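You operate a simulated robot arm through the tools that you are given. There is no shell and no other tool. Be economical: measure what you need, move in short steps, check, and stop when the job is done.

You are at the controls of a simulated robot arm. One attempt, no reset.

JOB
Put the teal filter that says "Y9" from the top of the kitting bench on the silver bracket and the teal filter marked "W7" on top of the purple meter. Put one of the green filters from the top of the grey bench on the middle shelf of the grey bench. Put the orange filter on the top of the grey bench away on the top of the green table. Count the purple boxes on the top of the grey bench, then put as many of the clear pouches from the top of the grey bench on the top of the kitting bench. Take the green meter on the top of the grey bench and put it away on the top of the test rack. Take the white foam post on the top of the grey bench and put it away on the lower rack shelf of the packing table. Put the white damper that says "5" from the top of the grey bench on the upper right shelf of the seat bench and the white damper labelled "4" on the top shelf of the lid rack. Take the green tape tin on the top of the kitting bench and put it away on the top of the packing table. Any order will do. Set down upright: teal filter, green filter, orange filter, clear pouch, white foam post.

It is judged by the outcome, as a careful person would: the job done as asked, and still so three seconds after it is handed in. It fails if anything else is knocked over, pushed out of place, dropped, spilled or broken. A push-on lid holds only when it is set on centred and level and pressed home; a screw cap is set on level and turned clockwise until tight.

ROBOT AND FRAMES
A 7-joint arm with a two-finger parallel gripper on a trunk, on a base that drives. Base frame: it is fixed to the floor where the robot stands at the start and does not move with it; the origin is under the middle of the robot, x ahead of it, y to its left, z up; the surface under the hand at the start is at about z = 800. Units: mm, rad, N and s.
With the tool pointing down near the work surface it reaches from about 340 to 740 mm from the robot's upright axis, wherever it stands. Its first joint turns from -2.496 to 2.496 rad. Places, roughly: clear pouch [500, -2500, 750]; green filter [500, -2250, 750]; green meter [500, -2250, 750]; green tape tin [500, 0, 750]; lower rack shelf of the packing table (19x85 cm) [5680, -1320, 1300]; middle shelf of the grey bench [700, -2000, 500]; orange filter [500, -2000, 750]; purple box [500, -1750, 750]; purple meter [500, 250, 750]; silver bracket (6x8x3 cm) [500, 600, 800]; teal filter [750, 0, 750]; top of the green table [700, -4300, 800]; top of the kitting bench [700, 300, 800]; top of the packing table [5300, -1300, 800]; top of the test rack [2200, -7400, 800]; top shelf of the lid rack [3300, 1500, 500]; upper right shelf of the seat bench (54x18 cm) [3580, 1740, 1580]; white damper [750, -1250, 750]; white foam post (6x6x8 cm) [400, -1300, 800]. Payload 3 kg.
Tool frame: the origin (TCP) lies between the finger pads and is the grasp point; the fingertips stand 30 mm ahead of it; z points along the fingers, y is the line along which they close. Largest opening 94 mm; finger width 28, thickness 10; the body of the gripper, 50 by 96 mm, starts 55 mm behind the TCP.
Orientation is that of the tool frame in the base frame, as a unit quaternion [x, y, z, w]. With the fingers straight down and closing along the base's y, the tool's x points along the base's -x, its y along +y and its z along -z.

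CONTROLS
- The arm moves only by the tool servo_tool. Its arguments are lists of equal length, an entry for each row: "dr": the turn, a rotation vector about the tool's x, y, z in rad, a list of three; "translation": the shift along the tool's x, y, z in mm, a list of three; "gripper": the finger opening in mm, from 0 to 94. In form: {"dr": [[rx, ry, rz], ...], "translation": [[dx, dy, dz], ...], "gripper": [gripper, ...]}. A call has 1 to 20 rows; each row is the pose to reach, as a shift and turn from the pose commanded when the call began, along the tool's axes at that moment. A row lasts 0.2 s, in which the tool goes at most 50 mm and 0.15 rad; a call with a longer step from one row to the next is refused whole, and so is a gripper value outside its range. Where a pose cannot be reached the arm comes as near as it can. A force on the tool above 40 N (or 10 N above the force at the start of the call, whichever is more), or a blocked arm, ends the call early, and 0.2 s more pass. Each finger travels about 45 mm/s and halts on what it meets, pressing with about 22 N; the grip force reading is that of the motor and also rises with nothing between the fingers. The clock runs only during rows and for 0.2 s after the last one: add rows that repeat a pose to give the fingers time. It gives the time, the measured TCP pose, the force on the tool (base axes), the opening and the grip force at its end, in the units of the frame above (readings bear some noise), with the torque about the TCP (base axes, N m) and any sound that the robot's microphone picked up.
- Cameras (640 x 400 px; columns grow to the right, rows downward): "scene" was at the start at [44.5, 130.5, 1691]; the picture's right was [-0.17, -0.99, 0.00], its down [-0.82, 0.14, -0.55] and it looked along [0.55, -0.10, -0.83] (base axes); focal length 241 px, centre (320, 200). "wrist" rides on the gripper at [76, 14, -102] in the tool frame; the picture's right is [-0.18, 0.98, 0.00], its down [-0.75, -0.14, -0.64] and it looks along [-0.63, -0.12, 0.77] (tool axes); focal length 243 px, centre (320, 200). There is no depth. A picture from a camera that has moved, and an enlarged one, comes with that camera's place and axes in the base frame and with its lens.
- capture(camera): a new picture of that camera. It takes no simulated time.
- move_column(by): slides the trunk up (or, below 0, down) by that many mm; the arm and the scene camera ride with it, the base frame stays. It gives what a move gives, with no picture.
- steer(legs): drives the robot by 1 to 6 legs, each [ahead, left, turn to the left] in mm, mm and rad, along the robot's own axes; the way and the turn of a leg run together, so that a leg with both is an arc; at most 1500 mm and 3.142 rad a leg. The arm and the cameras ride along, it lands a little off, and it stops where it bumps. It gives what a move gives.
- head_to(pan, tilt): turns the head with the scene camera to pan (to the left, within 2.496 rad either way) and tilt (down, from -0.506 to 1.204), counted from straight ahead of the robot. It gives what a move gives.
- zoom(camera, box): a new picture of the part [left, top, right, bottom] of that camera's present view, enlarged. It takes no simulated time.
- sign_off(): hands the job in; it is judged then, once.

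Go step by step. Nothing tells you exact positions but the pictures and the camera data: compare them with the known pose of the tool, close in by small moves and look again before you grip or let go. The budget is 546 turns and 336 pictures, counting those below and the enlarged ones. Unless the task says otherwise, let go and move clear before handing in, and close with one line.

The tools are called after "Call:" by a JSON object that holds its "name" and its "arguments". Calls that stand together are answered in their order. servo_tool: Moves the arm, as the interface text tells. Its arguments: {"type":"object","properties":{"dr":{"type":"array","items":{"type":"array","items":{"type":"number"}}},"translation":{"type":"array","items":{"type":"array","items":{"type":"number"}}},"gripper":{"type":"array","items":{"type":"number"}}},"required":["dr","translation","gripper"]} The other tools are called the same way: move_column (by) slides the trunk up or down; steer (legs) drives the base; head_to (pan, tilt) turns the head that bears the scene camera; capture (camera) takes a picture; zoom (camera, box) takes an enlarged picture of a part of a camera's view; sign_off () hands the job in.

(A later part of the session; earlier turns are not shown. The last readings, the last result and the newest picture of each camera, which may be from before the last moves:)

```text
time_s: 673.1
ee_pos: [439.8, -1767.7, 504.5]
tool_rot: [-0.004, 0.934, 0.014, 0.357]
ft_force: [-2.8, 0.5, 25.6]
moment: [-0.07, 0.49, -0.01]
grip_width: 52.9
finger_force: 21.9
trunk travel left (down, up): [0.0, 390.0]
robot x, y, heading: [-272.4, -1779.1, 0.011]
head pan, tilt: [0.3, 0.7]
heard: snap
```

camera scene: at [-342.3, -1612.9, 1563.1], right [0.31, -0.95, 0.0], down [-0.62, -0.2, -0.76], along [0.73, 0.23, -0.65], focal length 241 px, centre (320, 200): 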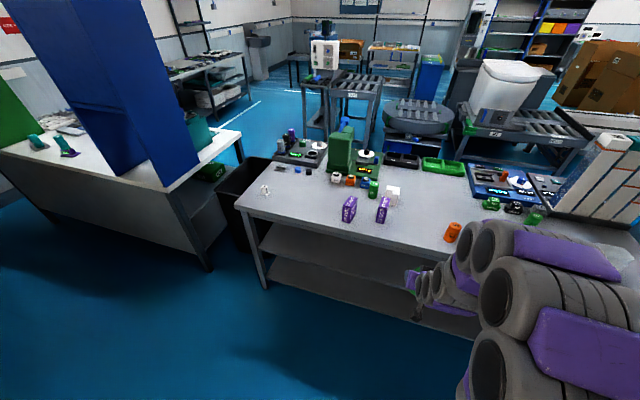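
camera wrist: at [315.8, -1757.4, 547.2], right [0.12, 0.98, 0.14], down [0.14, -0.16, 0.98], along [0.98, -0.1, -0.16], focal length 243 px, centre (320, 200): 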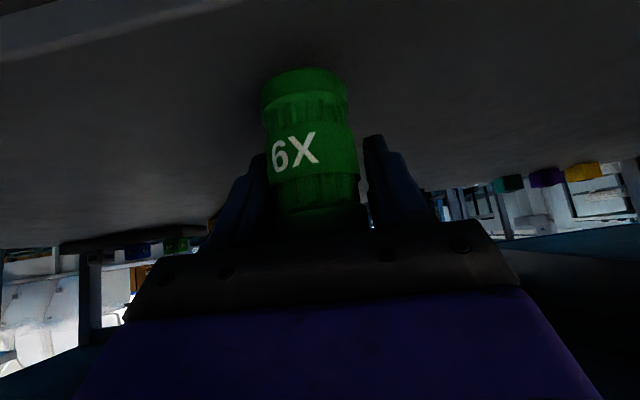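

Contact, but I heard a snap. I'll look closely before releasing.

Call:
{"name": "zoom", "arguments": {"camera": "wrist", "box": [200, 40, 440, 240]}}

Call:
{"name": "capture", "arguments": {"camera": "scene"}}

```text
2.00 times, centred on (320, 140) of wrist
camera zoom: at [315.2, -1758.1, 530.3], right [0.12, 0.98, 0.15], down [0.13, -0.16, 0.98], along [0.98, -0.1, -0.15], focal length 485 px, centre (320, 320)
```

zoom: 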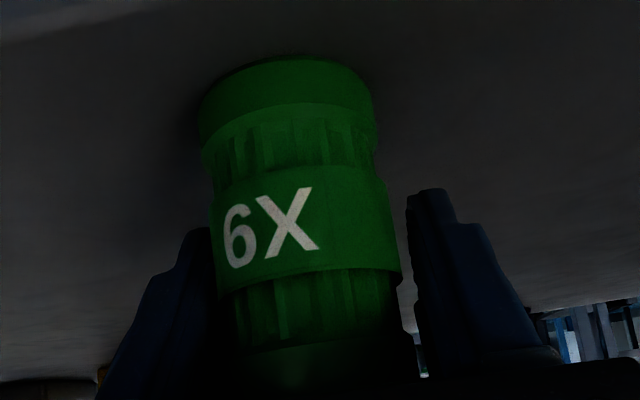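

```text
162 pictures are left
camera scene: at [-226.0, -1610.9, 1563.5], right [0.31, -0.95, 0.0], down [-0.61, -0.2, -0.76], along [0.73, 0.23, -0.64], focal length 241 px, centre (320, 200)
```

scene: 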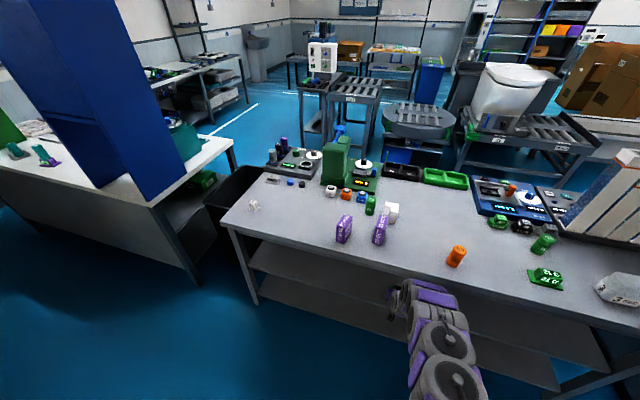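

The filter looks intact and stands on the shelf. Releasing and withdrawing.

Call:
{"name": "servo_tool", "arguments": {"dr": [[0, 0, 0], [0, 0, 0], [0, 0, 0], [0, 0, 0]], "translation": [[0, 0, 0], [0, 0, 0], [0, 0, 0], [0, 0, 0]], "gripper": [58, 68, 80, 80]}}

Call:
{"name": "servo_tool", "arguments": {"dr": [[0, 0, 0], [0, 0, 0], [0, 0, 0], [0, 0, 0], [0, 0, 0]], "translation": [[-2, 0, -20], [0, 0, -45], [20, 0, -70], [50, 0, -95], [80, 0, -115]], "gripper": [80, 80, 80, 80, 80]}}

Call:
{"name": "capture", "arguments": {"camera": "wrist"}}

```text
time_s: 674.1
ee_pos: [438.1, -1769.2, 502.6]
tool_rot: [-0.003, 0.935, 0.014, 0.355]
ft_force: [-0.4, -0.1, 1.0]
moment: [0.02, 0.07, 0.01]
grip_width: 79.9
finger_force: 0.0
trunk travel left (down, up): [0.0, 390.0]
robot x, y, heading: [-276.5, -1782.3, 0.012]
head pan, tilt: [0.3, 0.7]
```

```text
time_s: 675.3
ee_pos: [302.1, -1771.6, 534.3]
tool_rot: [-0.003, 0.935, 0.013, 0.354]
ft_force: [-0.7, -0.5, -0.6]
moment: [0.0, 0.0, -0.02]
grip_width: 79.9
finger_force: 0.0
trunk travel left (down, up): [0.0, 390.0]
robot x, y, heading: [-272.0, -1778.0, 0.01]
head pan, tilt: [0.3, 0.7]
```

```text
161 pictures are left
camera wrist: at [177.0, -1761.1, 560.0], right [0.12, 0.98, 0.14], down [0.14, -0.16, 0.98], along [0.98, -0.1, -0.16], focal length 243 px, centre (320, 200)
```

wrist: 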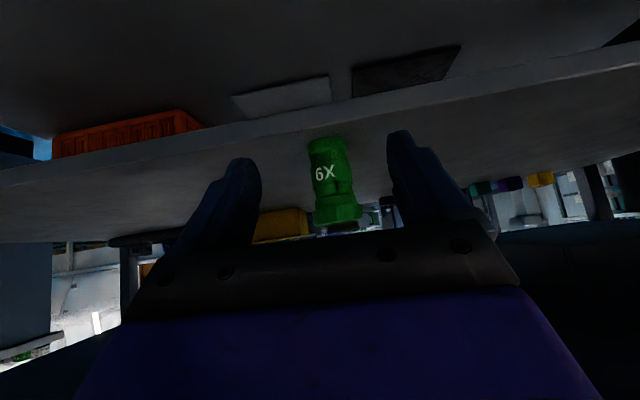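

The green filter stands on the middle shelf. Now I'll raise the arm, straighten the tool and go for the orange filter at about (445, −1917), to restage it nearer the aisle side.

Call:
{"name": "move_column", "arguments": {"by": 150}}

Call:
{"name": "servo_tool", "arguments": {"dr": [[0, 0.08, 0], [0, 0.16, 0], [0, 0.24, 0], [0, 0.32, 0], [0, 0.4, 0], [0, 0.48, 0], [0, 0.56, 0], [0, 0.64, 0], [0, 0.724, 0]], "translation": [[-15, 0, -40], [-30, 0, -80], [-45, 0, -120], [-60, 0, -160], [-75, 0, -200], [-90, 0, -240], [-105, 0, -280], [-120, 0, -320], [-150, 0, -350]], "gripper": [80, 80, 80, 80, 80, 80, 80, 80, 80]}}

Call:
{"name": "steer", "arguments": {"legs": [[280, -120, -0.01]]}}

Call:
{"name": "servo_tool", "arguments": {"dr": [[0, 0, 0], [0, 0, 0], [0, 0, 0], [0, 0, 0], [0, 0, 0], [0, 0, 0], [0, 0, 0], [0, 0, 0], [0, 0, 0], [0, 0, 0], [0, 0, 0], [0, 0, 0], [0, 0, 0], [0, 0, 0], [0, 0, 0], [0, 0, 0], [0, 0, 0], [0, 0, 0], [0, 0, 0], [0, 0, 0]], "translation": [[0, 0, 0], [0, 0, 0], [0, 0, 0], [0, 0, 0], [0, 0, 0], [0, 0, 0], [0, 0, 0], [0, 0, 0], [0, 0, 0], [0, 0, 0], [0, 0, 0], [0, 0, 0], [0, 0, 0], [0, 0, 0], [0, 0, 0], [0, 0, 0], [0, 0, 0], [0, 0, 0], [0, 0, 0], [0, 0, 0]], "gripper": [80, 80, 80, 80, 80, 80, 80, 80, 80, 80, 80, 80, 80, 80, 80, 80, 80, 80, 80, 80]}}

Call:
{"name": "capture", "arguments": {"camera": "wrist"}}

```text
time_s: 677.0
ee_pos: [302.7, -1771.6, 685.5]
tool_rot: [-0.003, 0.935, 0.014, 0.355]
ft_force: [-0.1, -0.4, 0.5]
moment: [0.01, 0.01, -0.02]
grip_width: 80.0
finger_force: 0.1
trunk travel left (down, up): [-150.0, 240.0]
robot x, y, heading: [-274.9, -1778.5, 0.011]
head pan, tilt: [0.3, 0.7]
```

```text
time_s: 679.0
ee_pos: [180.8, -1781.7, 1046.0]
tool_rot: [-0.008, 1.0, 0.011, 0.0]
ft_force: [0.4, -0.3, -0.2]
moment: [-0.02, -0.02, -0.01]
grip_width: 80.2
finger_force: 0.1
trunk travel left (down, up): [-150.0, 240.0]
robot x, y, heading: [-274.3, -1777.6, 0.012]
head pan, tilt: [0.3, 0.7]
```

```text
time_s: 681.1
ee_pos: [468.2, -1895.4, 1046.2]
tool_rot: [-0.005, 1.0, 0.01, 0.001]
ft_force: [0.6, 0.2, 0.6]
moment: [-0.06, 0.01, 0.02]
grip_width: 80.0
finger_force: 0.0
trunk travel left (down, up): [-150.0, 240.0]
robot x, y, heading: [10.2, -1892.6, 0.004]
head pan, tilt: [0.3, 0.7]
```

```text
time_s: 685.3
ee_pos: [465.8, -1900.6, 1047.1]
tool_rot: [-0.005, 1.0, 0.013, 0.002]
ft_force: [-0.6, 0.6, 0.4]
moment: [0.02, 0.01, 0.02]
grip_width: 79.6
finger_force: 0.0
trunk travel left (down, up): [-150.0, 240.0]
robot x, y, heading: [6.4, -1892.7, 0.003]
head pan, tilt: [0.3, 0.7]
```

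```text
160 pictures are left
camera wrist: at [390.2, -1889.7, 1148.2], right [0.17, 0.98, 0.02], down [0.75, -0.15, 0.64], along [0.63, -0.09, -0.77], focal length 243 px, centre (320, 200)
```

wrist: 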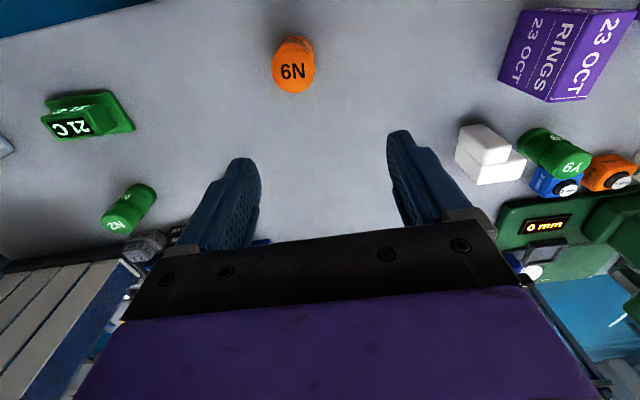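

Orange filter at (445, −1918). Moving over and down.

Call:
{"name": "servo_tool", "arguments": {"dr": [[0, 0, 0], [0, 0, 0], [0, 0, 0], [0, 0, 0]], "translation": [[21, -18, 25], [21, -18, 70], [21, -18, 105], [21, -18, 105]], "gripper": [80, 78, 76, 76]}}

Call:
{"name": "capture", "arguments": {"camera": "wrist"}}

```text
time_s: 686.3
ee_pos: [447.2, -1917.0, 942.6]
tool_rot: [-0.006, 1.0, 0.012, 0.001]
ft_force: [-0.6, 0.6, -0.3]
moment: [-0.01, 0.03, -0.04]
grip_width: 75.9
finger_force: 0.0
trunk travel left (down, up): [-150.0, 240.0]
robot x, y, heading: [11.3, -1892.7, 0.002]
head pan, tilt: [0.3, 0.7]
```

```text
159 pictures are left
camera wrist: at [370.7, -1906.8, 1044.1], right [0.17, 0.98, 0.02], down [0.75, -0.15, 0.64], along [0.64, -0.09, -0.77], focal length 243 px, centre (320, 200)
```

wrist: 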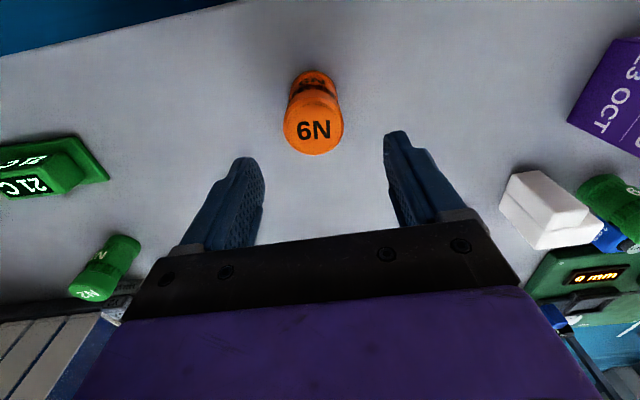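

Call:
{"name": "servo_tool", "arguments": {"dr": [[0, 0, 0], [0, 0, 0], [0, 0, 0], [0, 0, 0], [0, 0, 0], [0, 0, 0], [0, 0, 0]], "translation": [[3, -3, 40], [3, -3, 80], [3, -3, 100], [3, -3, 100], [3, -3, 100], [3, -3, 100], [3, -3, 100]], "gripper": [76, 76, 76, 50, 20, 20, 20]}}

Call:
{"name": "servo_tool", "arguments": {"dr": [[0, 0, 0], [0, 0, 0], [0, 0, 0], [0, 0, 0], [0, 0, 0]], "translation": [[0, 0, -40], [0, 0, -85], [0, 0, -130], [0, 0, -175], [0, 0, -215]], "gripper": [20, 20, 20, 20, 20]}}

Call:
{"name": "steer", "arguments": {"legs": [[75, 0, 0]]}}

Call:
{"name": "servo_tool", "arguments": {"dr": [[0, 0, 0], [0, 0, 0], [0, 0, 0], [0, 0, 0]], "translation": [[-40, 5, 0], [-85, 10, 0], [-130, 15, 0], [-140, 20, 0]], "gripper": [20, 20, 20, 20]}}

Call:
{"name": "capture", "arguments": {"camera": "wrist"}}

```text
time_s: 687.9
ee_pos: [443.6, -1916.0, 841.6]
tool_rot: [-0.005, 1.0, 0.012, 0.001]
ft_force: [-0.5, -0.2, 0.3]
moment: [-0.03, -0.03, -0.01]
grip_width: 43.1
finger_force: 22.5
trunk travel left (down, up): [-150.0, 240.0]
robot x, y, heading: [11.8, -1892.5, 0.003]
head pan, tilt: [0.3, 0.7]
```

```text
time_s: 689.1
ee_pos: [442.0, -1921.6, 1056.6]
tool_rot: [-0.005, 1.0, 0.012, 0.002]
ft_force: [-0.4, -0.7, -1.1]
moment: [0.01, -0.05, 0.05]
grip_width: 42.8
finger_force: 22.3
trunk travel left (down, up): [-150.0, 240.0]
robot x, y, heading: [8.9, -1895.3, 0.007]
head pan, tilt: [0.3, 0.7]
```

```text
time_s: 690.1
ee_pos: [518.3, -1921.4, 1056.8]
tool_rot: [-0.005, 1.0, 0.011, 0.001]
ft_force: [0.6, -0.2, -0.4]
moment: [-0.03, 0.0, -0.01]
grip_width: 42.9
finger_force: 22.3
trunk travel left (down, up): [-150.0, 240.0]
robot x, y, heading: [84.6, -1895.1, 0.007]
head pan, tilt: [0.3, 0.7]
```

```text
time_s: 691.1
ee_pos: [657.0, -1898.5, 1058.1]
tool_rot: [-0.005, 1.0, 0.011, 0.002]
ft_force: [-0.3, -0.4, -0.4]
moment: [-0.03, -0.01, -0.01]
grip_width: 42.8
finger_force: 22.4
trunk travel left (down, up): [-150.0, 240.0]
robot x, y, heading: [85.4, -1895.4, 0.009]
head pan, tilt: [0.3, 0.7]
```

```text
158 pictures are left
camera wrist: at [580.5, -1888.1, 1158.7], right [0.17, 0.98, 0.02], down [0.75, -0.15, 0.64], along [0.64, -0.09, -0.77], focal length 243 px, centre (320, 200)
```

wrist: 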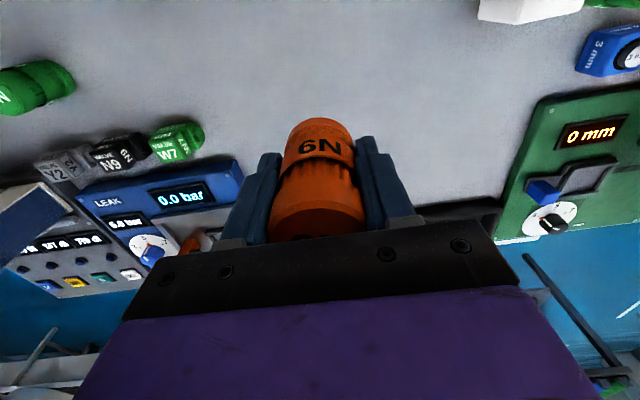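

Clear bench below. I'll go a bit further in and set the orange filter down at about (690, −1898).

Call:
{"name": "servo_tool", "arguments": {"dr": [[0, 0, 0], [0, 0, 0], [0, 0, 0], [0, 0, 0], [0, 0, 0], [0, 0, 0]], "translation": [[-33, 0, 25], [-33, 0, 70], [-33, 0, 115], [-33, 0, 160], [-33, 0, 200], [-33, 0, 209]], "gripper": [20, 20, 20, 20, 20, 20]}}

Call:
{"name": "servo_tool", "arguments": {"dr": [[0, 0, 0], [0, 0, 0], [0, 0, 0]], "translation": [[0, 0, 3], [0, 0, 6], [0, 0, 8]], "gripper": [20, 20, 20]}}

```text
time_s: 692.5
ee_pos: [688.0, -1892.0, 848.8]
tool_rot: [-0.005, 1.0, 0.012, 0.001]
ft_force: [-0.3, 0.9, -0.8]
moment: [0.05, 0.0, 0.0]
grip_width: 43.0
finger_force: 21.8
trunk travel left (down, up): [-150.0, 240.0]
robot x, y, heading: [85.9, -1891.3, 0.003]
head pan, tilt: [0.3, 0.7]
```

```text
time_s: 693.4
ee_pos: [689.1, -1893.8, 841.5]
tool_rot: [-0.006, 1.0, 0.012, 0.002]
ft_force: [-1.6, -0.4, 5.9]
moment: [-0.13, 0.09, -0.04]
grip_width: 43.1
finger_force: 22.1
trunk travel left (down, up): [-150.0, 240.0]
robot x, y, heading: [83.9, -1892.6, 0.003]
head pan, tilt: [0.3, 0.7]
```

Call:
{"name": "servo_tool", "arguments": {"dr": [[0, 0, 0], [0, 0, 0], [0, 0, 0], [0, 0, 0]], "translation": [[0, 0, 1], [0, 0, 1], [0, 0, 0], [0, 0, 0]], "gripper": [50, 60, 74, 74]}}

Call:
{"name": "servo_tool", "arguments": {"dr": [[0, 0, 0], [0, 0, 0], [0, 0, 0], [0, 0, 0], [0, 0, 0], [0, 0, 0], [0, 0, 0]], "translation": [[0, 0, -40], [0, 0, -85], [0, 0, -130], [20, 0, -175], [60, 0, -200], [105, 0, -215], [150, 0, -220]], "gripper": [74, 74, 74, 74, 74, 74, 74]}}

Call:
{"name": "steer", "arguments": {"legs": [[-80, -290, 0]]}}

Call:
{"name": "servo_tool", "arguments": {"dr": [[0, 0, 0], [0, 0, 0], [0, 0, 0], [0, 0, 0], [0, 0, 0], [0, 0, 0], [0, 0, 0], [0, 0, 0], [0, 0, 0], [0, 0, 0], [0, 0, 0], [0, 0, 0], [0, 0, 0], [0, 0, 0], [0, 0, 0], [0, 0, 0], [0, 0, 0], [0, 0, 0], [0, 0, 0], [0, 0, 0]], "translation": [[0, 0, 0], [0, 0, 0], [0, 0, 0], [0, 0, 0], [0, 0, 0], [0, 0, 0], [0, 0, 0], [0, 0, 0], [0, 0, 0], [0, 0, 0], [0, 0, 0], [0, 0, 0], [0, 0, 0], [0, 0, 0], [0, 0, 0], [0, 0, 0], [0, 0, 0], [0, 0, 0], [0, 0, 0], [0, 0, 0]], "gripper": [80, 80, 80, 80, 80, 80, 80, 80, 80, 80, 80, 80, 80, 80, 80, 80, 80, 80, 80, 80]}}

Call:
{"name": "capture", "arguments": {"camera": "wrist"}}

```text
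time_s: 694.4
ee_pos: [689.7, -1894.7, 841.2]
tool_rot: [-0.006, 1.0, 0.012, 0.002]
ft_force: [0.2, -0.5, 1.1]
moment: [0.03, 0.03, 0.03]
grip_width: 74.0
finger_force: 0.0
trunk travel left (down, up): [-150.0, 240.0]
robot x, y, heading: [84.6, -1892.4, 0.006]
head pan, tilt: [0.3, 0.7]
```

```text
time_s: 696.0
ee_pos: [535.3, -1903.4, 1061.5]
tool_rot: [-0.005, 1.0, 0.012, 0.002]
ft_force: [0.5, 0.4, -0.6]
moment: [0.01, -0.01, -0.02]
grip_width: 73.9
finger_force: 0.0
trunk travel left (down, up): [-150.0, 240.0]
robot x, y, heading: [85.7, -1888.2, 0.005]
head pan, tilt: [0.3, 0.7]
```

```text
time_s: 698.0
ee_pos: [459.5, -2171.3, 1061.1]
tool_rot: [-0.004, 1.0, 0.005, 0.002]
ft_force: [0.3, 0.7, 0.6]
moment: [-0.04, 0.02, 0.02]
grip_width: 73.9
finger_force: 0.1
trunk travel left (down, up): [-150.0, 240.0]
robot x, y, heading: [9.3, -2179.1, 0.007]
head pan, tilt: [0.3, 0.7]
```

```text
time_s: 702.2
ee_pos: [457.9, -2185.8, 1061.4]
tool_rot: [-0.004, 1.0, 0.012, 0.003]
ft_force: [-0.5, -0.6, 0.7]
moment: [0.0, -0.02, 0.0]
grip_width: 79.8
finger_force: 0.0
trunk travel left (down, up): [-150.0, 240.0]
robot x, y, heading: [5.3, -2174.1, 0.006]
head pan, tilt: [0.3, 0.7]
```

```text
157 pictures are left
camera wrist: at [382.0, -2175.8, 1162.2], right [0.17, 0.98, 0.03], down [0.75, -0.15, 0.64], along [0.64, -0.09, -0.77], focal length 243 px, centre (320, 200)
```

wrist: 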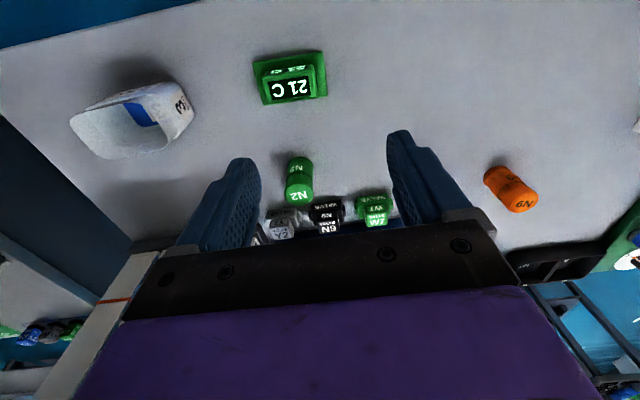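

Call:
{"name": "zoom", "arguments": {"camera": "wrist", "box": [230, 30, 350, 120]}}

```text
4.44 times, centred on (290, 75) of wrist
camera zoom: at [382.0, -2175.8, 1162.2], right [0.17, 0.98, 0.03], down [0.75, -0.15, 0.64], along [0.64, -0.09, -0.77], focal length 1078 px, centre (453, 756)
```

zoom: 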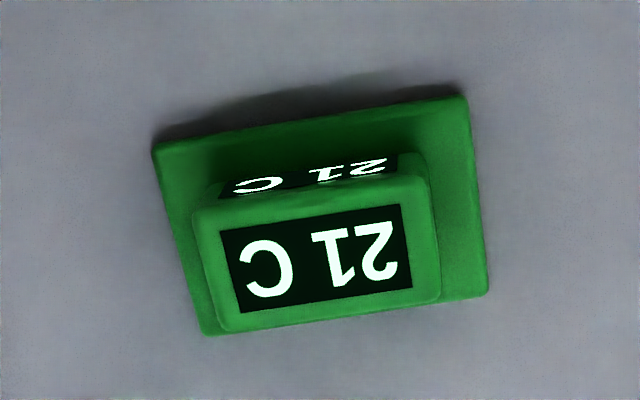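

The green meter's block is about 63×35 mm, top centre near (465, −2219). Moving over it.

Call:
{"name": "servo_tool", "arguments": {"dr": [[0, 0, 0.035], [0, 0, 0.07], [0, 0, 0.07], [0, 0, 0.07], [0, 0, 0.07]], "translation": [[-7, -30, 20], [-7, -33, 60], [-7, -33, 105], [-7, -33, 140], [-7, -33, 140]], "gripper": [90, 90, 90, 90, 90]}}

Call:
{"name": "capture", "arguments": {"camera": "wrist"}}

```text
time_s: 703.4
ee_pos: [468.0, -2217.5, 919.6]
tool_rot: [0.031, 0.999, 0.013, 0.002]
ft_force: [-0.5, 0.3, -0.3]
moment: [0.01, 0.0, -0.04]
grip_width: 90.1
finger_force: 0.0
trunk travel left (down, up): [-150.0, 240.0]
robot x, y, heading: [5.1, -2173.2, 0.004]
head pan, tilt: [0.3, 0.7]
```

```text
155 pictures are left
camera wrist: at [392.9, -2200.4, 1021.6], right [0.24, 0.97, 0.03], down [0.74, -0.2, 0.64], along [0.63, -0.14, -0.77], focal length 243 px, centre (320, 200)
```

wrist: 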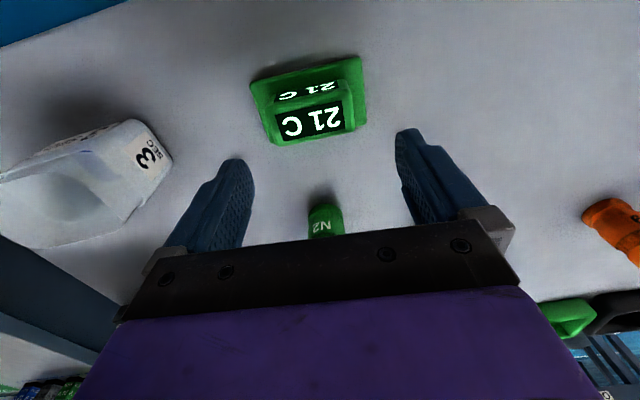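

Call:
{"name": "servo_tool", "arguments": {"dr": [[0, 0, 0], [0, 0, 0], [0, 0, 0], [0, 0, 0], [0, 0, 0], [0, 0, 0]], "translation": [[1, -3, 40], [1, -3, 78], [1, -3, 78], [1, -3, 78], [1, -3, 78], [1, -3, 78]], "gripper": [90, 90, 70, 50, 40, 40]}}

Call:
{"name": "capture", "arguments": {"camera": "wrist"}}

```text
time_s: 704.8
ee_pos: [468.1, -2216.7, 842.7]
tool_rot: [0.03, 0.999, 0.013, 0.002]
ft_force: [0.7, 0.2, 0.2]
moment: [-0.01, 0.0, -0.02]
grip_width: 69.8
finger_force: 22.0
trunk travel left (down, up): [-150.0, 240.0]
robot x, y, heading: [10.6, -2175.5, 0.004]
head pan, tilt: [0.3, 0.7]
```

```text
154 pictures are left
camera wrist: at [392.6, -2201.2, 944.4], right [0.24, 0.97, 0.03], down [0.74, -0.2, 0.64], along [0.63, -0.14, -0.77], focal length 243 px, centre (320, 200)
```

wrist: 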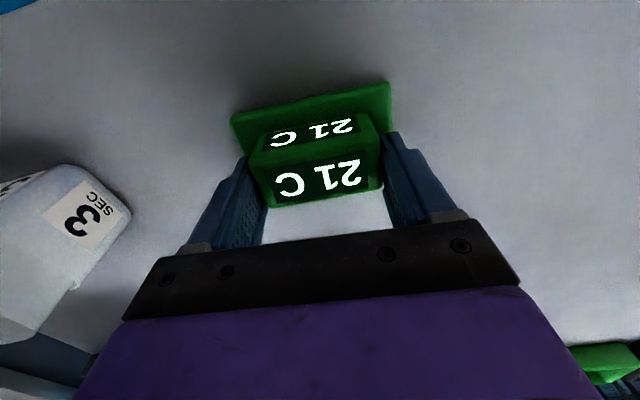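

Meter gripped. Lifting and starting the drive round to the test rack.

Call:
{"name": "servo_tool", "arguments": {"dr": [[0, 0, 0], [0, 0, 0], [0, 0, 0], [0, 0, 0], [0, 0, 0], [0, 0, 0]], "translation": [[0, 0, -45], [0, 0, -90], [0, 0, -135], [0, 0, -180], [0, 0, -225], [0, 0, -260]], "gripper": [40, 40, 40, 40, 40, 40]}}

Call:
{"name": "steer", "arguments": {"legs": [[-350, 0, 0], [0, -1070, 0], [-1500, 0, 0], [-1250, 0, 0], [0, -1500, 0], [0, -1020, 0]]}}

Call:
{"name": "capture", "arguments": {"camera": "wrist"}}

```text
time_s: 706.2
ee_pos: [462.9, -2220.9, 1102.0]
tool_rot: [0.031, 0.999, 0.013, 0.001]
ft_force: [-0.4, -0.1, -1.2]
moment: [0.01, 0.03, 0.01]
grip_width: 70.1
finger_force: 21.9
trunk travel left (down, up): [-150.0, 240.0]
robot x, y, heading: [6.7, -2172.5, 0.007]
head pan, tilt: [0.3, 0.7]
```

```text
time_s: 738.5
ee_pos: [-2612.0, -5834.2, 1101.3]
tool_rot: [0.031, 0.999, 0.012, 0.002]
ft_force: [0.5, -0.4, -2.0]
moment: [-0.04, 0.02, 0.06]
grip_width: 70.2
finger_force: 22.4
trunk travel left (down, up): [-150.0, 240.0]
robot x, y, heading: [-3068.1, -5797.5, 0.005]
head pan, tilt: [0.3, 0.7]
```

```text
153 pictures are left
camera wrist: at [-2686.6, -5818.6, 1202.5], right [0.25, 0.97, 0.02], down [0.74, -0.2, 0.64], along [0.63, -0.14, -0.77], focal length 243 px, centre (320, 200)
```

wrist: 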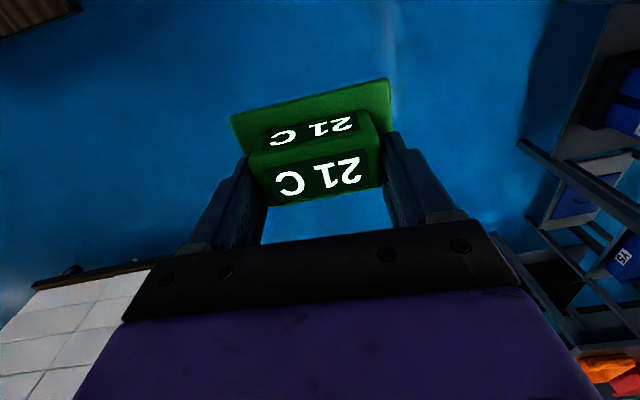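

Call:
{"name": "steer", "arguments": {"legs": [[1500, 0, 0], [1500, 0, 0], [1500, 0, 0], [600, 0, 0], [0, 0, -1.571]]}}

Call:
{"name": "head_to", "arguments": {"pan": 0.0, "tilt": 0.5}}

Call:
{"name": "capture", "arguments": {"camera": "scene"}}

```text
time_s: 766.9
ee_pos: [1995.4, -6284.4, 1101.1]
tool_rot: [0.739, 0.674, 0.008, 0.01]
ft_force: [0.5, -0.4, -1.6]
moment: [0.0, 0.0, 0.03]
grip_width: 69.8
finger_force: 22.3
trunk travel left (down, up): [-150.0, 240.0]
robot x, y, heading: [2053.3, -5830.5, -1.604]
head pan, tilt: [0.3, 0.7]
```

```text
time_s: 767.7
ee_pos: [1995.5, -6282.6, 1102.1]
tool_rot: [0.74, 0.673, 0.007, 0.011]
ft_force: [0.0, 0.0, -1.4]
moment: [-0.03, 0.04, 0.02]
grip_width: 69.9
finger_force: 22.1
trunk travel left (down, up): [-150.0, 240.0]
robot x, y, heading: [2056.3, -5832.5, -1.598]
head pan, tilt: [0.0, 0.499]
```

```text
152 pictures are left
camera scene: at [2194.6, -5898.8, 1730.8], right [-1.0, 0.03, 0.0], down [0.01, 0.48, -0.88], along [-0.03, -0.88, -0.48], focal length 241 px, centre (320, 200)
```

scene: 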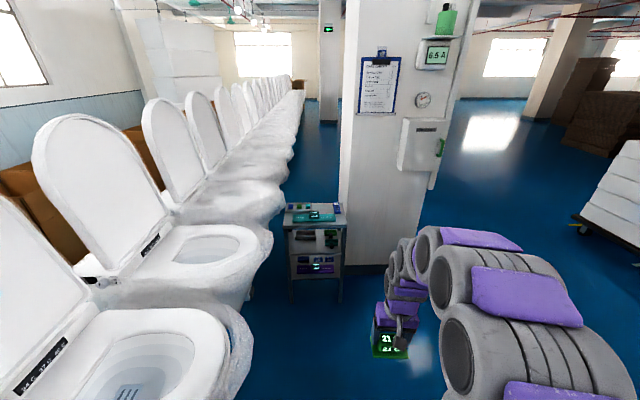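

Call:
{"name": "zoom", "arguments": {"camera": "scene", "box": [260, 180, 380, 310]}}

```text
3.08 times, centred on (320, 245) of scene
camera zoom: at [2194.6, -5898.8, 1730.8], right [-1.0, 0.03, 0.0], down [0.01, 0.48, -0.88], along [-0.03, -0.88, -0.48], focal length 742 px, centre (320, 62)
```

zoom: 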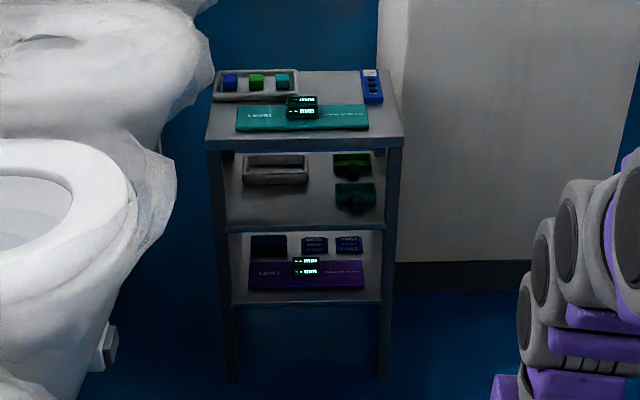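

The test rack top has a free patch at the back middle, about (2115, −7465). I'll line up on x≈2115 and drive closer.

Call:
{"name": "steer", "arguments": {"legs": [[0, 0, 0.03], [740, 60, 0]]}}

Call:
{"name": "head_to", "arguments": {"pan": 0.0, "tilt": 0.8}}

Call:
{"name": "capture", "arguments": {"camera": "scene"}}

```text
time_s: 772.1
ee_pos: [2070.9, -7018.6, 1102.0]
tool_rot: [0.728, 0.685, 0.008, 0.011]
ft_force: [-0.3, -0.6, -1.5]
moment: [-0.01, -0.03, 0.0]
grip_width: 69.6
finger_force: 21.9
trunk travel left (down, up): [-150.0, 240.0]
robot x, y, heading: [2113.2, -6563.7, -1.57]
head pan, tilt: [0.0, 0.499]
```

```text
time_s: 772.9
ee_pos: [2071.0, -7017.3, 1101.3]
tool_rot: [0.728, 0.685, 0.007, 0.011]
ft_force: [0.1, 0.2, -0.9]
moment: [-0.03, -0.03, -0.01]
grip_width: 70.0
finger_force: 22.0
trunk travel left (down, up): [-150.0, 240.0]
robot x, y, heading: [2118.0, -6566.5, -1.566]
head pan, tilt: [0.0, 0.799]
```

```text
150 pictures are left
camera scene: at [2258.0, -6616.8, 1705.0], right [-1.0, 0.0, 0.0], down [0.0, 0.72, -0.7], along [0.0, -0.7, -0.72], focal length 241 px, centre (320, 200)
```

scene: 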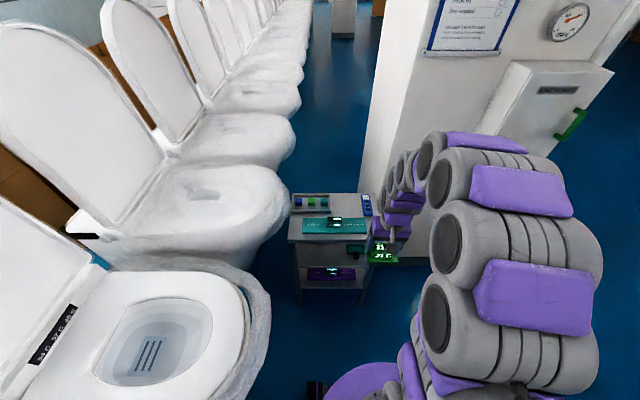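

Call:
{"name": "steer", "arguments": {"legs": [[310, 0, -0.003]]}}

Call:
{"name": "servo_tool", "arguments": {"dr": [[0, 0, 0], [0, 0, 0], [0, 0, 0], [0, 0, 0], [0, 0, 0], [0, 0, 0]], "translation": [[-30, 15, 0], [-65, 30, 0], [-100, 45, 0], [-130, 50, 0], [-130, 50, 0], [-130, 50, 0]], "gripper": [40, 40, 40, 40, 40, 40]}}

Call:
{"name": "capture", "arguments": {"camera": "wrist"}}

Call:
{"name": "capture", "arguments": {"camera": "scene"}}

```text
time_s: 775.0
ee_pos: [2072.8, -7330.3, 1102.2]
tool_rot: [0.727, 0.686, 0.007, 0.01]
ft_force: [-0.1, 0.6, -2.4]
moment: [-0.03, -0.01, -0.03]
grip_width: 69.6
finger_force: 22.0
trunk travel left (down, up): [-150.0, 240.0]
robot x, y, heading: [2119.4, -6874.8, -1.566]
head pan, tilt: [0.0, 0.799]
```

```text
time_s: 776.4
ee_pos: [2115.2, -7460.4, 1105.0]
tool_rot: [0.728, 0.685, 0.007, 0.011]
ft_force: [-0.2, 0.1, -1.9]
moment: [-0.05, 0.06, 0.01]
grip_width: 69.6
finger_force: 21.9
trunk travel left (down, up): [-150.0, 240.0]
robot x, y, heading: [2119.1, -6875.9, -1.564]
head pan, tilt: [0.0, 0.799]
```

```text
149 pictures are left
camera wrist: at [2132.1, -7384.2, 1205.9], right [0.97, -0.24, 0.03], down [-0.2, -0.74, 0.64], along [-0.14, -0.63, -0.77], focal length 243 px, centre (320, 200)
```

wrist: 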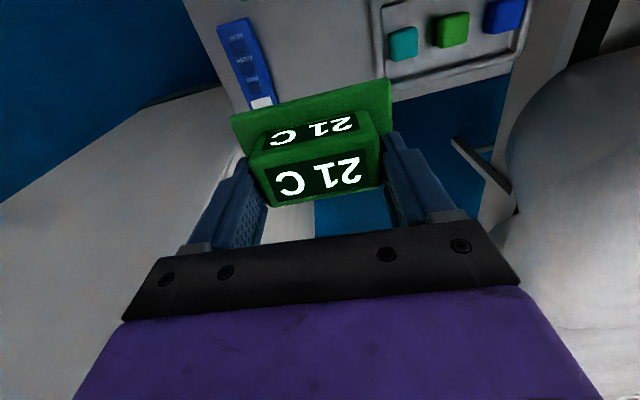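

```text
148 pictures are left
camera scene: at [2259.6, -6929.1, 1704.8], right [-1.0, 0.0, 0.0], down [0.0, 0.72, -0.69], along [0.0, -0.69, -0.72], focal length 241 px, centre (320, 200)
```

scene: 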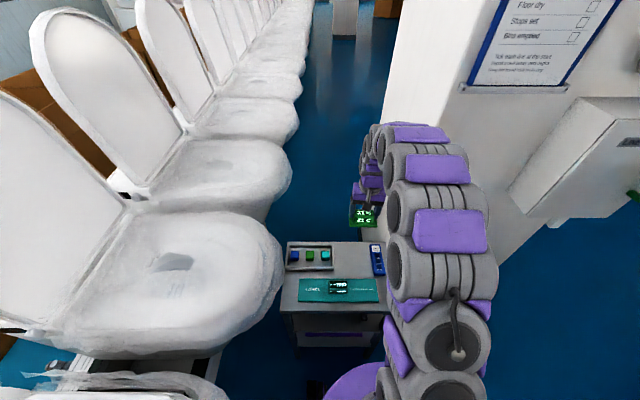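

Call:
{"name": "servo_tool", "arguments": {"dr": [[0, 0, 0], [0, 0, 0], [0, 0, 0], [0, 0, 0], [0, 0, 0], [0, 0, 0]], "translation": [[0, 10, 45], [0, 10, 90], [0, 10, 135], [0, 10, 180], [0, 10, 220], [0, 10, 240]], "gripper": [40, 40, 40, 40, 40, 40]}}

Call:
{"name": "capture", "arguments": {"camera": "wrist"}}

```text
time_s: 777.8
ee_pos: [2130.6, -7463.1, 864.4]
tool_rot: [0.728, 0.686, 0.007, 0.013]
ft_force: [-0.3, -0.1, -1.8]
moment: [0.02, -0.04, 0.0]
grip_width: 69.8
finger_force: 21.8
trunk travel left (down, up): [-150.0, 240.0]
robot x, y, heading: [2119.0, -6872.3, -1.569]
head pan, tilt: [0.0, 0.799]
```

```text
147 pictures are left
camera wrist: at [2147.0, -7386.4, 964.9], right [0.97, -0.24, 0.03], down [-0.2, -0.74, 0.64], along [-0.14, -0.63, -0.77], focal length 243 px, centre (320, 200)
```

wrist: 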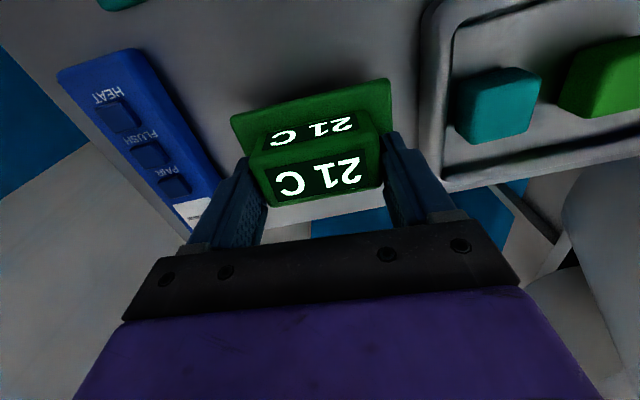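

Call:
{"name": "servo_tool", "arguments": {"dr": [[0, 0, 0], [0, 0, 0], [0, 0, 0], [0, 0, 0]], "translation": [[0, -3, 8], [0, -3, 15], [0, -3, 19], [0, -3, 22]], "gripper": [40, 40, 40, 40]}}

Call:
{"name": "servo_tool", "arguments": {"dr": [[0, 0, 0], [0, 0, 0]], "translation": [[0, 0, 1.5], [0, 0, 3]], "gripper": [40, 40]}}

```text
time_s: 778.8
ee_pos: [2129.0, -7461.8, 844.7]
tool_rot: [0.728, 0.686, 0.006, 0.012]
ft_force: [-1.5, 0.7, 3.2]
moment: [0.18, 0.27, -0.01]
grip_width: 70.0
finger_force: 21.7
trunk travel left (down, up): [-150.0, 240.0]
robot x, y, heading: [2119.4, -6876.1, -1.57]
head pan, tilt: [0.0, 0.799]
```

```text
time_s: 779.4
ee_pos: [2129.6, -7462.1, 841.0]
tool_rot: [0.728, 0.686, 0.006, 0.013]
ft_force: [-1.4, -0.3, 20.6]
moment: [0.19, 0.01, 0.09]
grip_width: 70.5
finger_force: 21.8
trunk travel left (down, up): [-150.0, 240.0]
robot x, y, heading: [2116.8, -6878.7, -1.565]
head pan, tilt: [0.0, 0.799]
```

Seated. Releasing and rising.

Call:
{"name": "servo_tool", "arguments": {"dr": [[0, 0, 0], [0, 0, 0], [0, 0, 0], [0, 0, 0]], "translation": [[0, 0, -2], [0, 0, -2], [0, 0, -2], [0, 0, -2]], "gripper": [74, 80, 86, 86]}}

Call:
{"name": "servo_tool", "arguments": {"dr": [[0, 0, 0], [0, 0, 0], [0, 0, 0], [0, 0, 0], [0, 0, 0], [0, 0, 0]], "translation": [[0, 0, -40], [0, 0, -85], [0, 0, -130], [0, 0, -175], [0, 0, -220], [30, 0, -255]], "gripper": [86, 86, 86, 86, 86, 86]}}

Call:
{"name": "capture", "arguments": {"camera": "wrist"}}

```text
time_s: 780.4
ee_pos: [2129.5, -7463.4, 841.7]
tool_rot: [0.728, 0.686, 0.007, 0.011]
ft_force: [-0.1, -0.7, -0.4]
moment: [-0.03, -0.06, 0.0]
grip_width: 86.0
finger_force: 0.1
trunk travel left (down, up): [-150.0, 240.0]
robot x, y, heading: [2121.2, -6877.6, -1.572]
head pan, tilt: [0.0, 0.799]
```

```text
time_s: 781.8
ee_pos: [2125.5, -7429.5, 1097.8]
tool_rot: [0.728, 0.686, 0.006, 0.013]
ft_force: [0.1, 0.9, -0.3]
moment: [0.01, -0.02, -0.01]
grip_width: 86.0
finger_force: 0.1
trunk travel left (down, up): [-150.0, 240.0]
robot x, y, heading: [2116.3, -6875.6, -1.568]
head pan, tilt: [0.0, 0.799]
```

```text
146 pictures are left
camera wrist: at [2142.3, -7353.5, 1200.1], right [0.97, -0.24, 0.03], down [-0.2, -0.74, 0.64], along [-0.14, -0.63, -0.76], focal length 243 px, centre (320, 200)
```

wrist: 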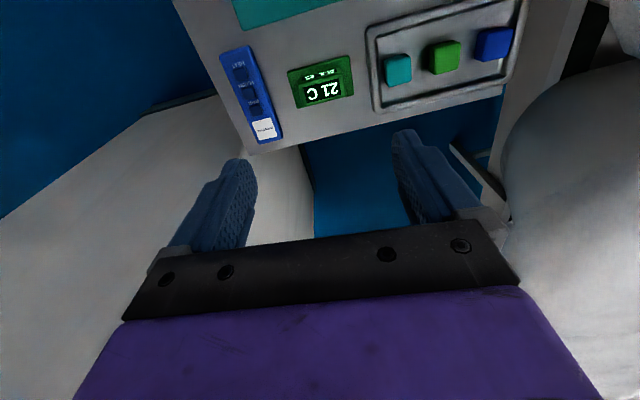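

The green meter is on the test rack. Now back to the aisle for the orange filter, staged at (690, −1894).

Call:
{"name": "steer", "arguments": {"legs": [[-1000, 0, 0], [0, 0, -1.571], [400, 0, 0], [0, -1500, 0], [0, -1500, 0], [0, -980, 0]]}}

Call:
{"name": "head_to", "arguments": {"pan": 0.1, "tilt": 0.7}}

Call:
{"name": "capture", "arguments": {"camera": "scene"}}

```text
time_s: 811.5
ee_pos: [1064.8, -1937.5, 1096.9]
tool_rot: [1.0, 0.0, -0.004, 0.012]
ft_force: [-0.9, 0.4, -0.6]
moment: [0.0, -0.04, 0.01]
grip_width: 85.9
finger_force: 0.1
trunk travel left (down, up): [-150.0, 240.0]
robot x, y, heading: [1617.6, -1897.6, -3.084]
head pan, tilt: [0.0, 0.799]
```

```text
time_s: 812.2
ee_pos: [1065.0, -1935.2, 1098.3]
tool_rot: [1.0, 0.0, -0.004, 0.014]
ft_force: [0.4, -0.1, 0.4]
moment: [-0.03, -0.04, 0.02]
grip_width: 85.8
finger_force: 0.0
trunk travel left (down, up): [-150.0, 240.0]
robot x, y, heading: [1617.5, -1897.0, -3.076]
head pan, tilt: [0.099, 0.7]
```

```text
145 pictures are left
camera scene: at [1568.7, -2048.2, 1713.1], right [-0.16, 0.99, 0.0], down [0.64, 0.1, -0.76], along [-0.75, -0.12, -0.65], focal length 241 px, centre (320, 200)
```

scene: 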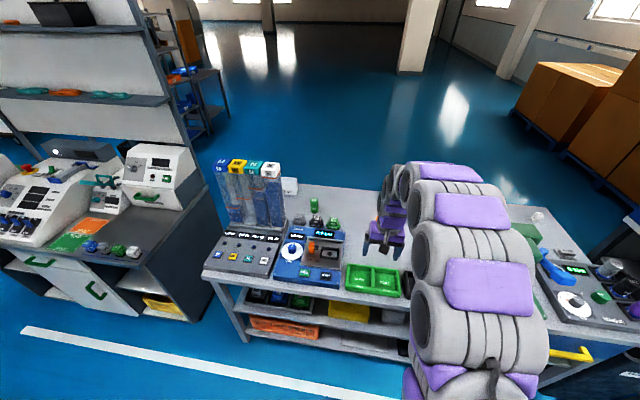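

Call:
{"name": "steer", "arguments": {"legs": [[245, 10, -0.06]]}}

Call:
{"name": "servo_tool", "arguments": {"dr": [[0, 0, 0], [0, 0, 0], [0, 0, 0], [0, 0, 0], [0, 0, 0], [0, 0, 0], [0, 0, 0], [0, 0, 0], [0, 0, 0], [0, 0, 0]], "translation": [[-40, 0, 0], [-80, 0, 0], [-115, 0, 0], [-115, 0, 0], [-115, 0, 0], [-115, 0, 0], [-115, 0, 0], [-115, 0, 0], [-115, 0, 0], [-115, 0, 0]], "gripper": [80, 80, 80, 80, 80, 80, 80, 80, 80, 80]}}

Call:
{"name": "capture", "arguments": {"camera": "wrist"}}

```text
time_s: 814.0
ee_pos: [813.6, -1921.2, 1097.8]
tool_rot: [0.999, -0.029, -0.004, 0.013]
ft_force: [-0.5, -0.1, -0.7]
moment: [0.01, 0.0, 0.0]
grip_width: 86.1
finger_force: 0.1
trunk travel left (down, up): [-150.0, 240.0]
robot x, y, heading: [1368.4, -1915.4, -3.136]
head pan, tilt: [0.099, 0.7]
```

```text
time_s: 816.2
ee_pos: [699.6, -1916.4, 1099.1]
tool_rot: [0.999, -0.03, -0.004, 0.013]
ft_force: [-0.1, 0.6, 0.3]
moment: [0.01, -0.03, -0.02]
grip_width: 79.9
finger_force: 0.0
trunk travel left (down, up): [-150.0, 240.0]
robot x, y, heading: [1371.2, -1913.7, -3.137]
head pan, tilt: [0.099, 0.7]
```

```text
144 pictures are left
camera wrist: at [777.3, -1932.4, 1200.2], right [-0.24, -0.97, 0.03], down [-0.74, 0.2, 0.64], along [-0.63, 0.14, -0.76], focal length 243 px, centre (320, 200)
```

wrist: 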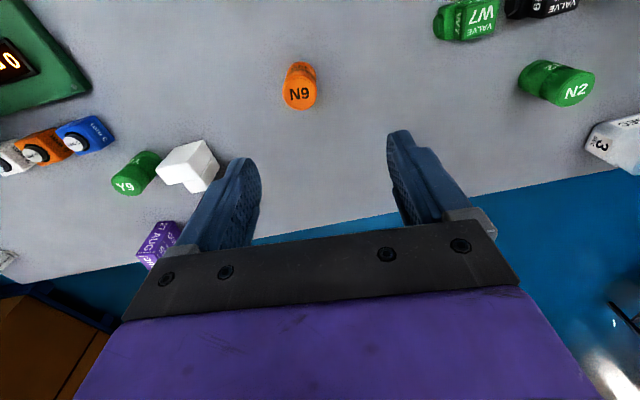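

Call:
{"name": "servo_tool", "arguments": {"dr": [[0, 0, 0], [0, 0, 0], [0, 0, 0], [0, 0, 0]], "translation": [[-11, -22, 30], [-11, -22, 75], [-11, -22, 120], [-11, -22, 150]], "gripper": [78, 76, 76, 76]}}

Call:
{"name": "capture", "arguments": {"camera": "wrist"}}

```text
time_s: 817.2
ee_pos: [689.7, -1898.1, 949.1]
tool_rot: [0.999, -0.03, -0.005, 0.014]
ft_force: [0.4, -0.7, 0.3]
moment: [0.01, 0.01, 0.0]
grip_width: 76.0
finger_force: 0.0
trunk travel left (down, up): [-150.0, 240.0]
robot x, y, heading: [1369.0, -1919.1, -3.138]
head pan, tilt: [0.099, 0.7]
```

```text
143 pictures are left
camera wrist: at [767.4, -1914.2, 1050.4], right [-0.24, -0.97, 0.03], down [-0.74, 0.2, 0.65], along [-0.63, 0.14, -0.76], focal length 243 px, centre (320, 200)
```

wrist: 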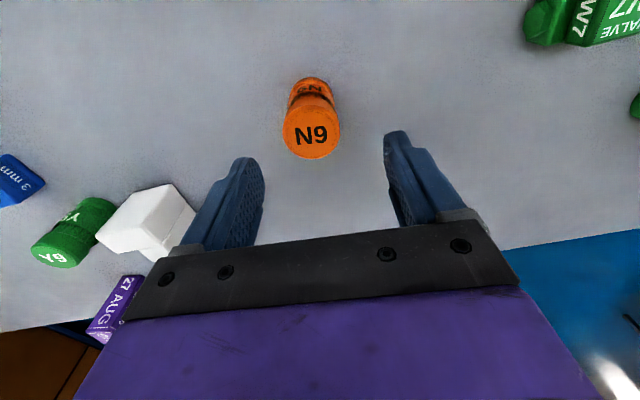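

Call:
{"name": "servo_tool", "arguments": {"dr": [[0, 0, 0], [0, 0, 0], [0, 0, 0], [0, 0, 0], [0, 0, 0], [0, 0, 0], [0, 0, 0]], "translation": [[1, -5, 40], [3, -5, 80], [4, -5, 107], [4, -5, 107], [4, -5, 107], [4, -5, 107], [4, -5, 107]], "gripper": [76, 76, 76, 50, 20, 20, 20]}}

Call:
{"name": "servo_tool", "arguments": {"dr": [[0, 0, 0], [0, 0, 0], [0, 0, 0], [0, 0, 0], [0, 0, 0], [0, 0, 0], [0, 0, 0], [0, 0, 0], [0, 0, 0], [0, 0, 0]], "translation": [[0, 0, -45], [0, 0, -90], [0, 0, -135], [0, 0, -180], [0, 0, -225], [40, 0, -250], [80, 0, -260], [125, 0, -260], [170, 0, -260], [210, 0, -260]], "gripper": [20, 20, 20, 20, 20, 20, 20, 20, 20, 20]}}

Call:
{"name": "steer", "arguments": {"legs": [[-330, 0, 0], [0, 1500, 0], [0, 900, 0]]}}

Call:
{"name": "capture", "arguments": {"camera": "scene"}}

```text
time_s: 818.8
ee_pos: [691.9, -1894.3, 843.4]
tool_rot: [0.999, -0.03, -0.006, 0.013]
ft_force: [-1.3, 0.7, 2.7]
moment: [0.12, 0.0, 0.01]
grip_width: 43.4
finger_force: 21.9
trunk travel left (down, up): [-150.0, 240.0]
robot x, y, heading: [1367.1, -1917.2, -3.135]
head pan, tilt: [0.099, 0.7]
```

```text
time_s: 821.0
ee_pos: [905.2, -1900.0, 1101.6]
tool_rot: [0.999, -0.03, -0.005, 0.013]
ft_force: [0.4, -0.4, -1.1]
moment: [-0.04, 0.03, -0.02]
grip_width: 43.7
finger_force: 22.5
trunk travel left (down, up): [-150.0, 240.0]
robot x, y, heading: [1370.9, -1915.7, -3.137]
head pan, tilt: [0.099, 0.7]
```

```text
time_s: 834.6
ee_pos: [1288.6, -4319.4, 1102.3]
tool_rot: [1.0, -0.013, -0.005, 0.014]
ft_force: [0.0, -0.1, -1.2]
moment: [-0.01, -0.01, 0.0]
grip_width: 43.2
finger_force: 22.4
trunk travel left (down, up): [-150.0, 240.0]
robot x, y, heading: [1751.7, -4322.7, -3.107]
head pan, tilt: [0.099, 0.7]
```

```text
142 pictures are left
camera scene: at [1700.9, -4466.9, 1713.5], right [-0.14, 0.99, 0.0], down [0.64, 0.09, -0.76], along [-0.76, -0.11, -0.65], focal length 241 px, centre (320, 200)
```

scene: 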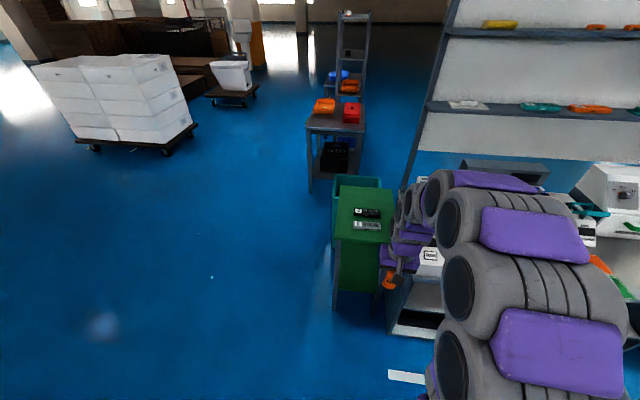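

The green table is clear along its aisle-side edge; I'll put the orange filter at about (865, −4365). Driving closer.

Call:
{"name": "steer", "arguments": {"legs": [[0, 0, -0.035], [300, 60, 0]]}}

Call:
{"name": "servo_tool", "arguments": {"dr": [[0, 0, 0], [0, 0, 0], [0, 0, 0], [0, 0, 0], [0, 0, 0], [0, 0, 0], [0, 0, 0], [0, 0, 0], [0, 0, 0], [0, 0, 0]], "translation": [[-40, 0, 0], [-80, 0, 0], [-120, 0, 0], [-120, 0, 0], [-120, 0, 0], [-120, 0, 0], [-120, 0, 0], [-120, 0, 0], [-120, 0, 0], [-120, 0, 0]], "gripper": [20, 20, 20, 20, 20, 20, 20, 20, 20, 20]}}

Call:
{"name": "capture", "arguments": {"camera": "wrist"}}

Call:
{"name": "capture", "arguments": {"camera": "scene"}}

```text
time_s: 837.0
ee_pos: [989.6, -4357.8, 1101.3]
tool_rot: [0.999, -0.031, -0.004, 0.015]
ft_force: [0.1, 0.2, -0.9]
moment: [-0.04, -0.04, 0.0]
grip_width: 43.4
finger_force: 21.4
trunk travel left (down, up): [-150.0, 240.0]
robot x, y, heading: [1457.2, -4376.9, 3.143]
head pan, tilt: [0.099, 0.7]
```

```text
time_s: 839.2
ee_pos: [871.2, -4354.4, 1102.5]
tool_rot: [0.999, -0.032, -0.005, 0.013]
ft_force: [-0.2, 1.3, -2.3]
moment: [0.0, -0.01, -0.02]
grip_width: 43.4
finger_force: 21.8
trunk travel left (down, up): [-150.0, 240.0]
robot x, y, heading: [1454.7, -4378.3, 3.14]
head pan, tilt: [0.099, 0.7]
```

```text
141 pictures are left
camera wrist: at [948.3, -4370.4, 1203.1], right [-0.25, -0.97, 0.03], down [-0.73, 0.21, 0.65], along [-0.63, 0.14, -0.76], focal length 243 px, centre (320, 200)
```

wrist: 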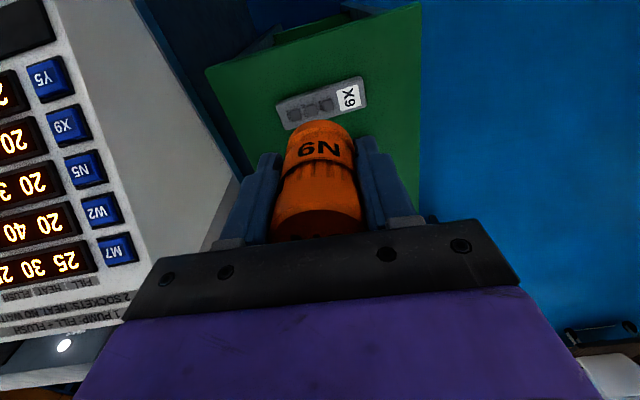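

```text
140 pictures are left
camera scene: at [1394.3, -4527.5, 1713.1], right [-0.1, 1.0, 0.0], down [0.64, 0.06, -0.76], along [-0.76, -0.07, -0.65], focal length 241 px, centre (320, 200)
```

scene: 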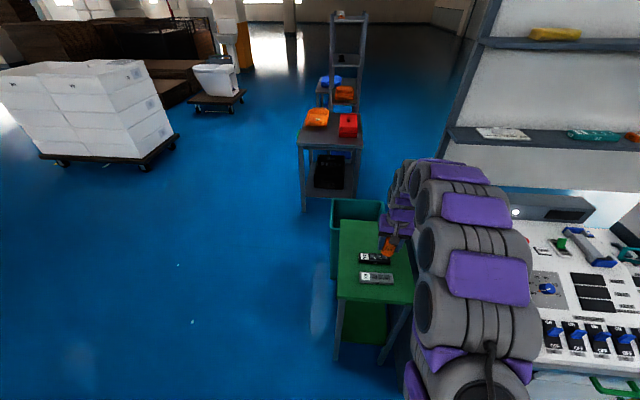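

The strip between the remote and the near edge (x 831–907) suits; lowering at x≈868.

Call:
{"name": "servo_tool", "arguments": {"dr": [[0, 0, 0], [0, 0, 0], [0, 0, 0], [0, 0, 0], [0, 0, 0]], "translation": [[-2, 0, 45], [-2, 0, 90], [-2, 0, 135], [-2, 0, 180], [-2, 0, 220]], "gripper": [20, 20, 20, 20, 20]}}

Call:
{"name": "capture", "arguments": {"camera": "wrist"}}

```text
time_s: 840.4
ee_pos: [865.5, -4360.9, 881.2]
tool_rot: [0.999, -0.033, -0.005, 0.014]
ft_force: [1.0, 0.9, -1.4]
moment: [0.02, 0.02, 0.01]
grip_width: 43.4
finger_force: 21.9
trunk travel left (down, up): [-150.0, 240.0]
robot x, y, heading: [1453.4, -4377.4, 3.142]
head pan, tilt: [0.099, 0.7]
```

```text
139 pictures are left
camera wrist: at [942.3, -4377.8, 982.1], right [-0.25, -0.97, 0.03], down [-0.74, 0.21, 0.65], along [-0.63, 0.14, -0.76], focal length 243 px, centre (320, 200)
```

wrist: 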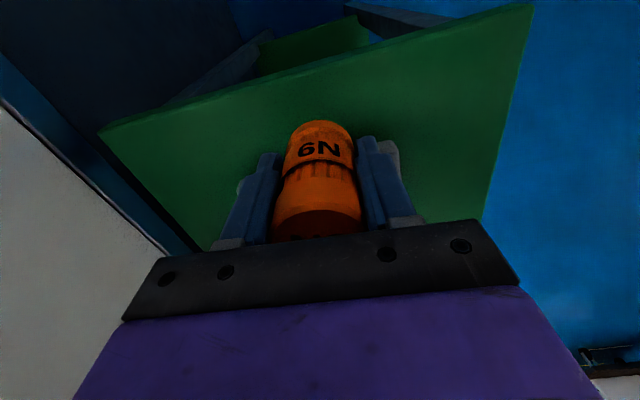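

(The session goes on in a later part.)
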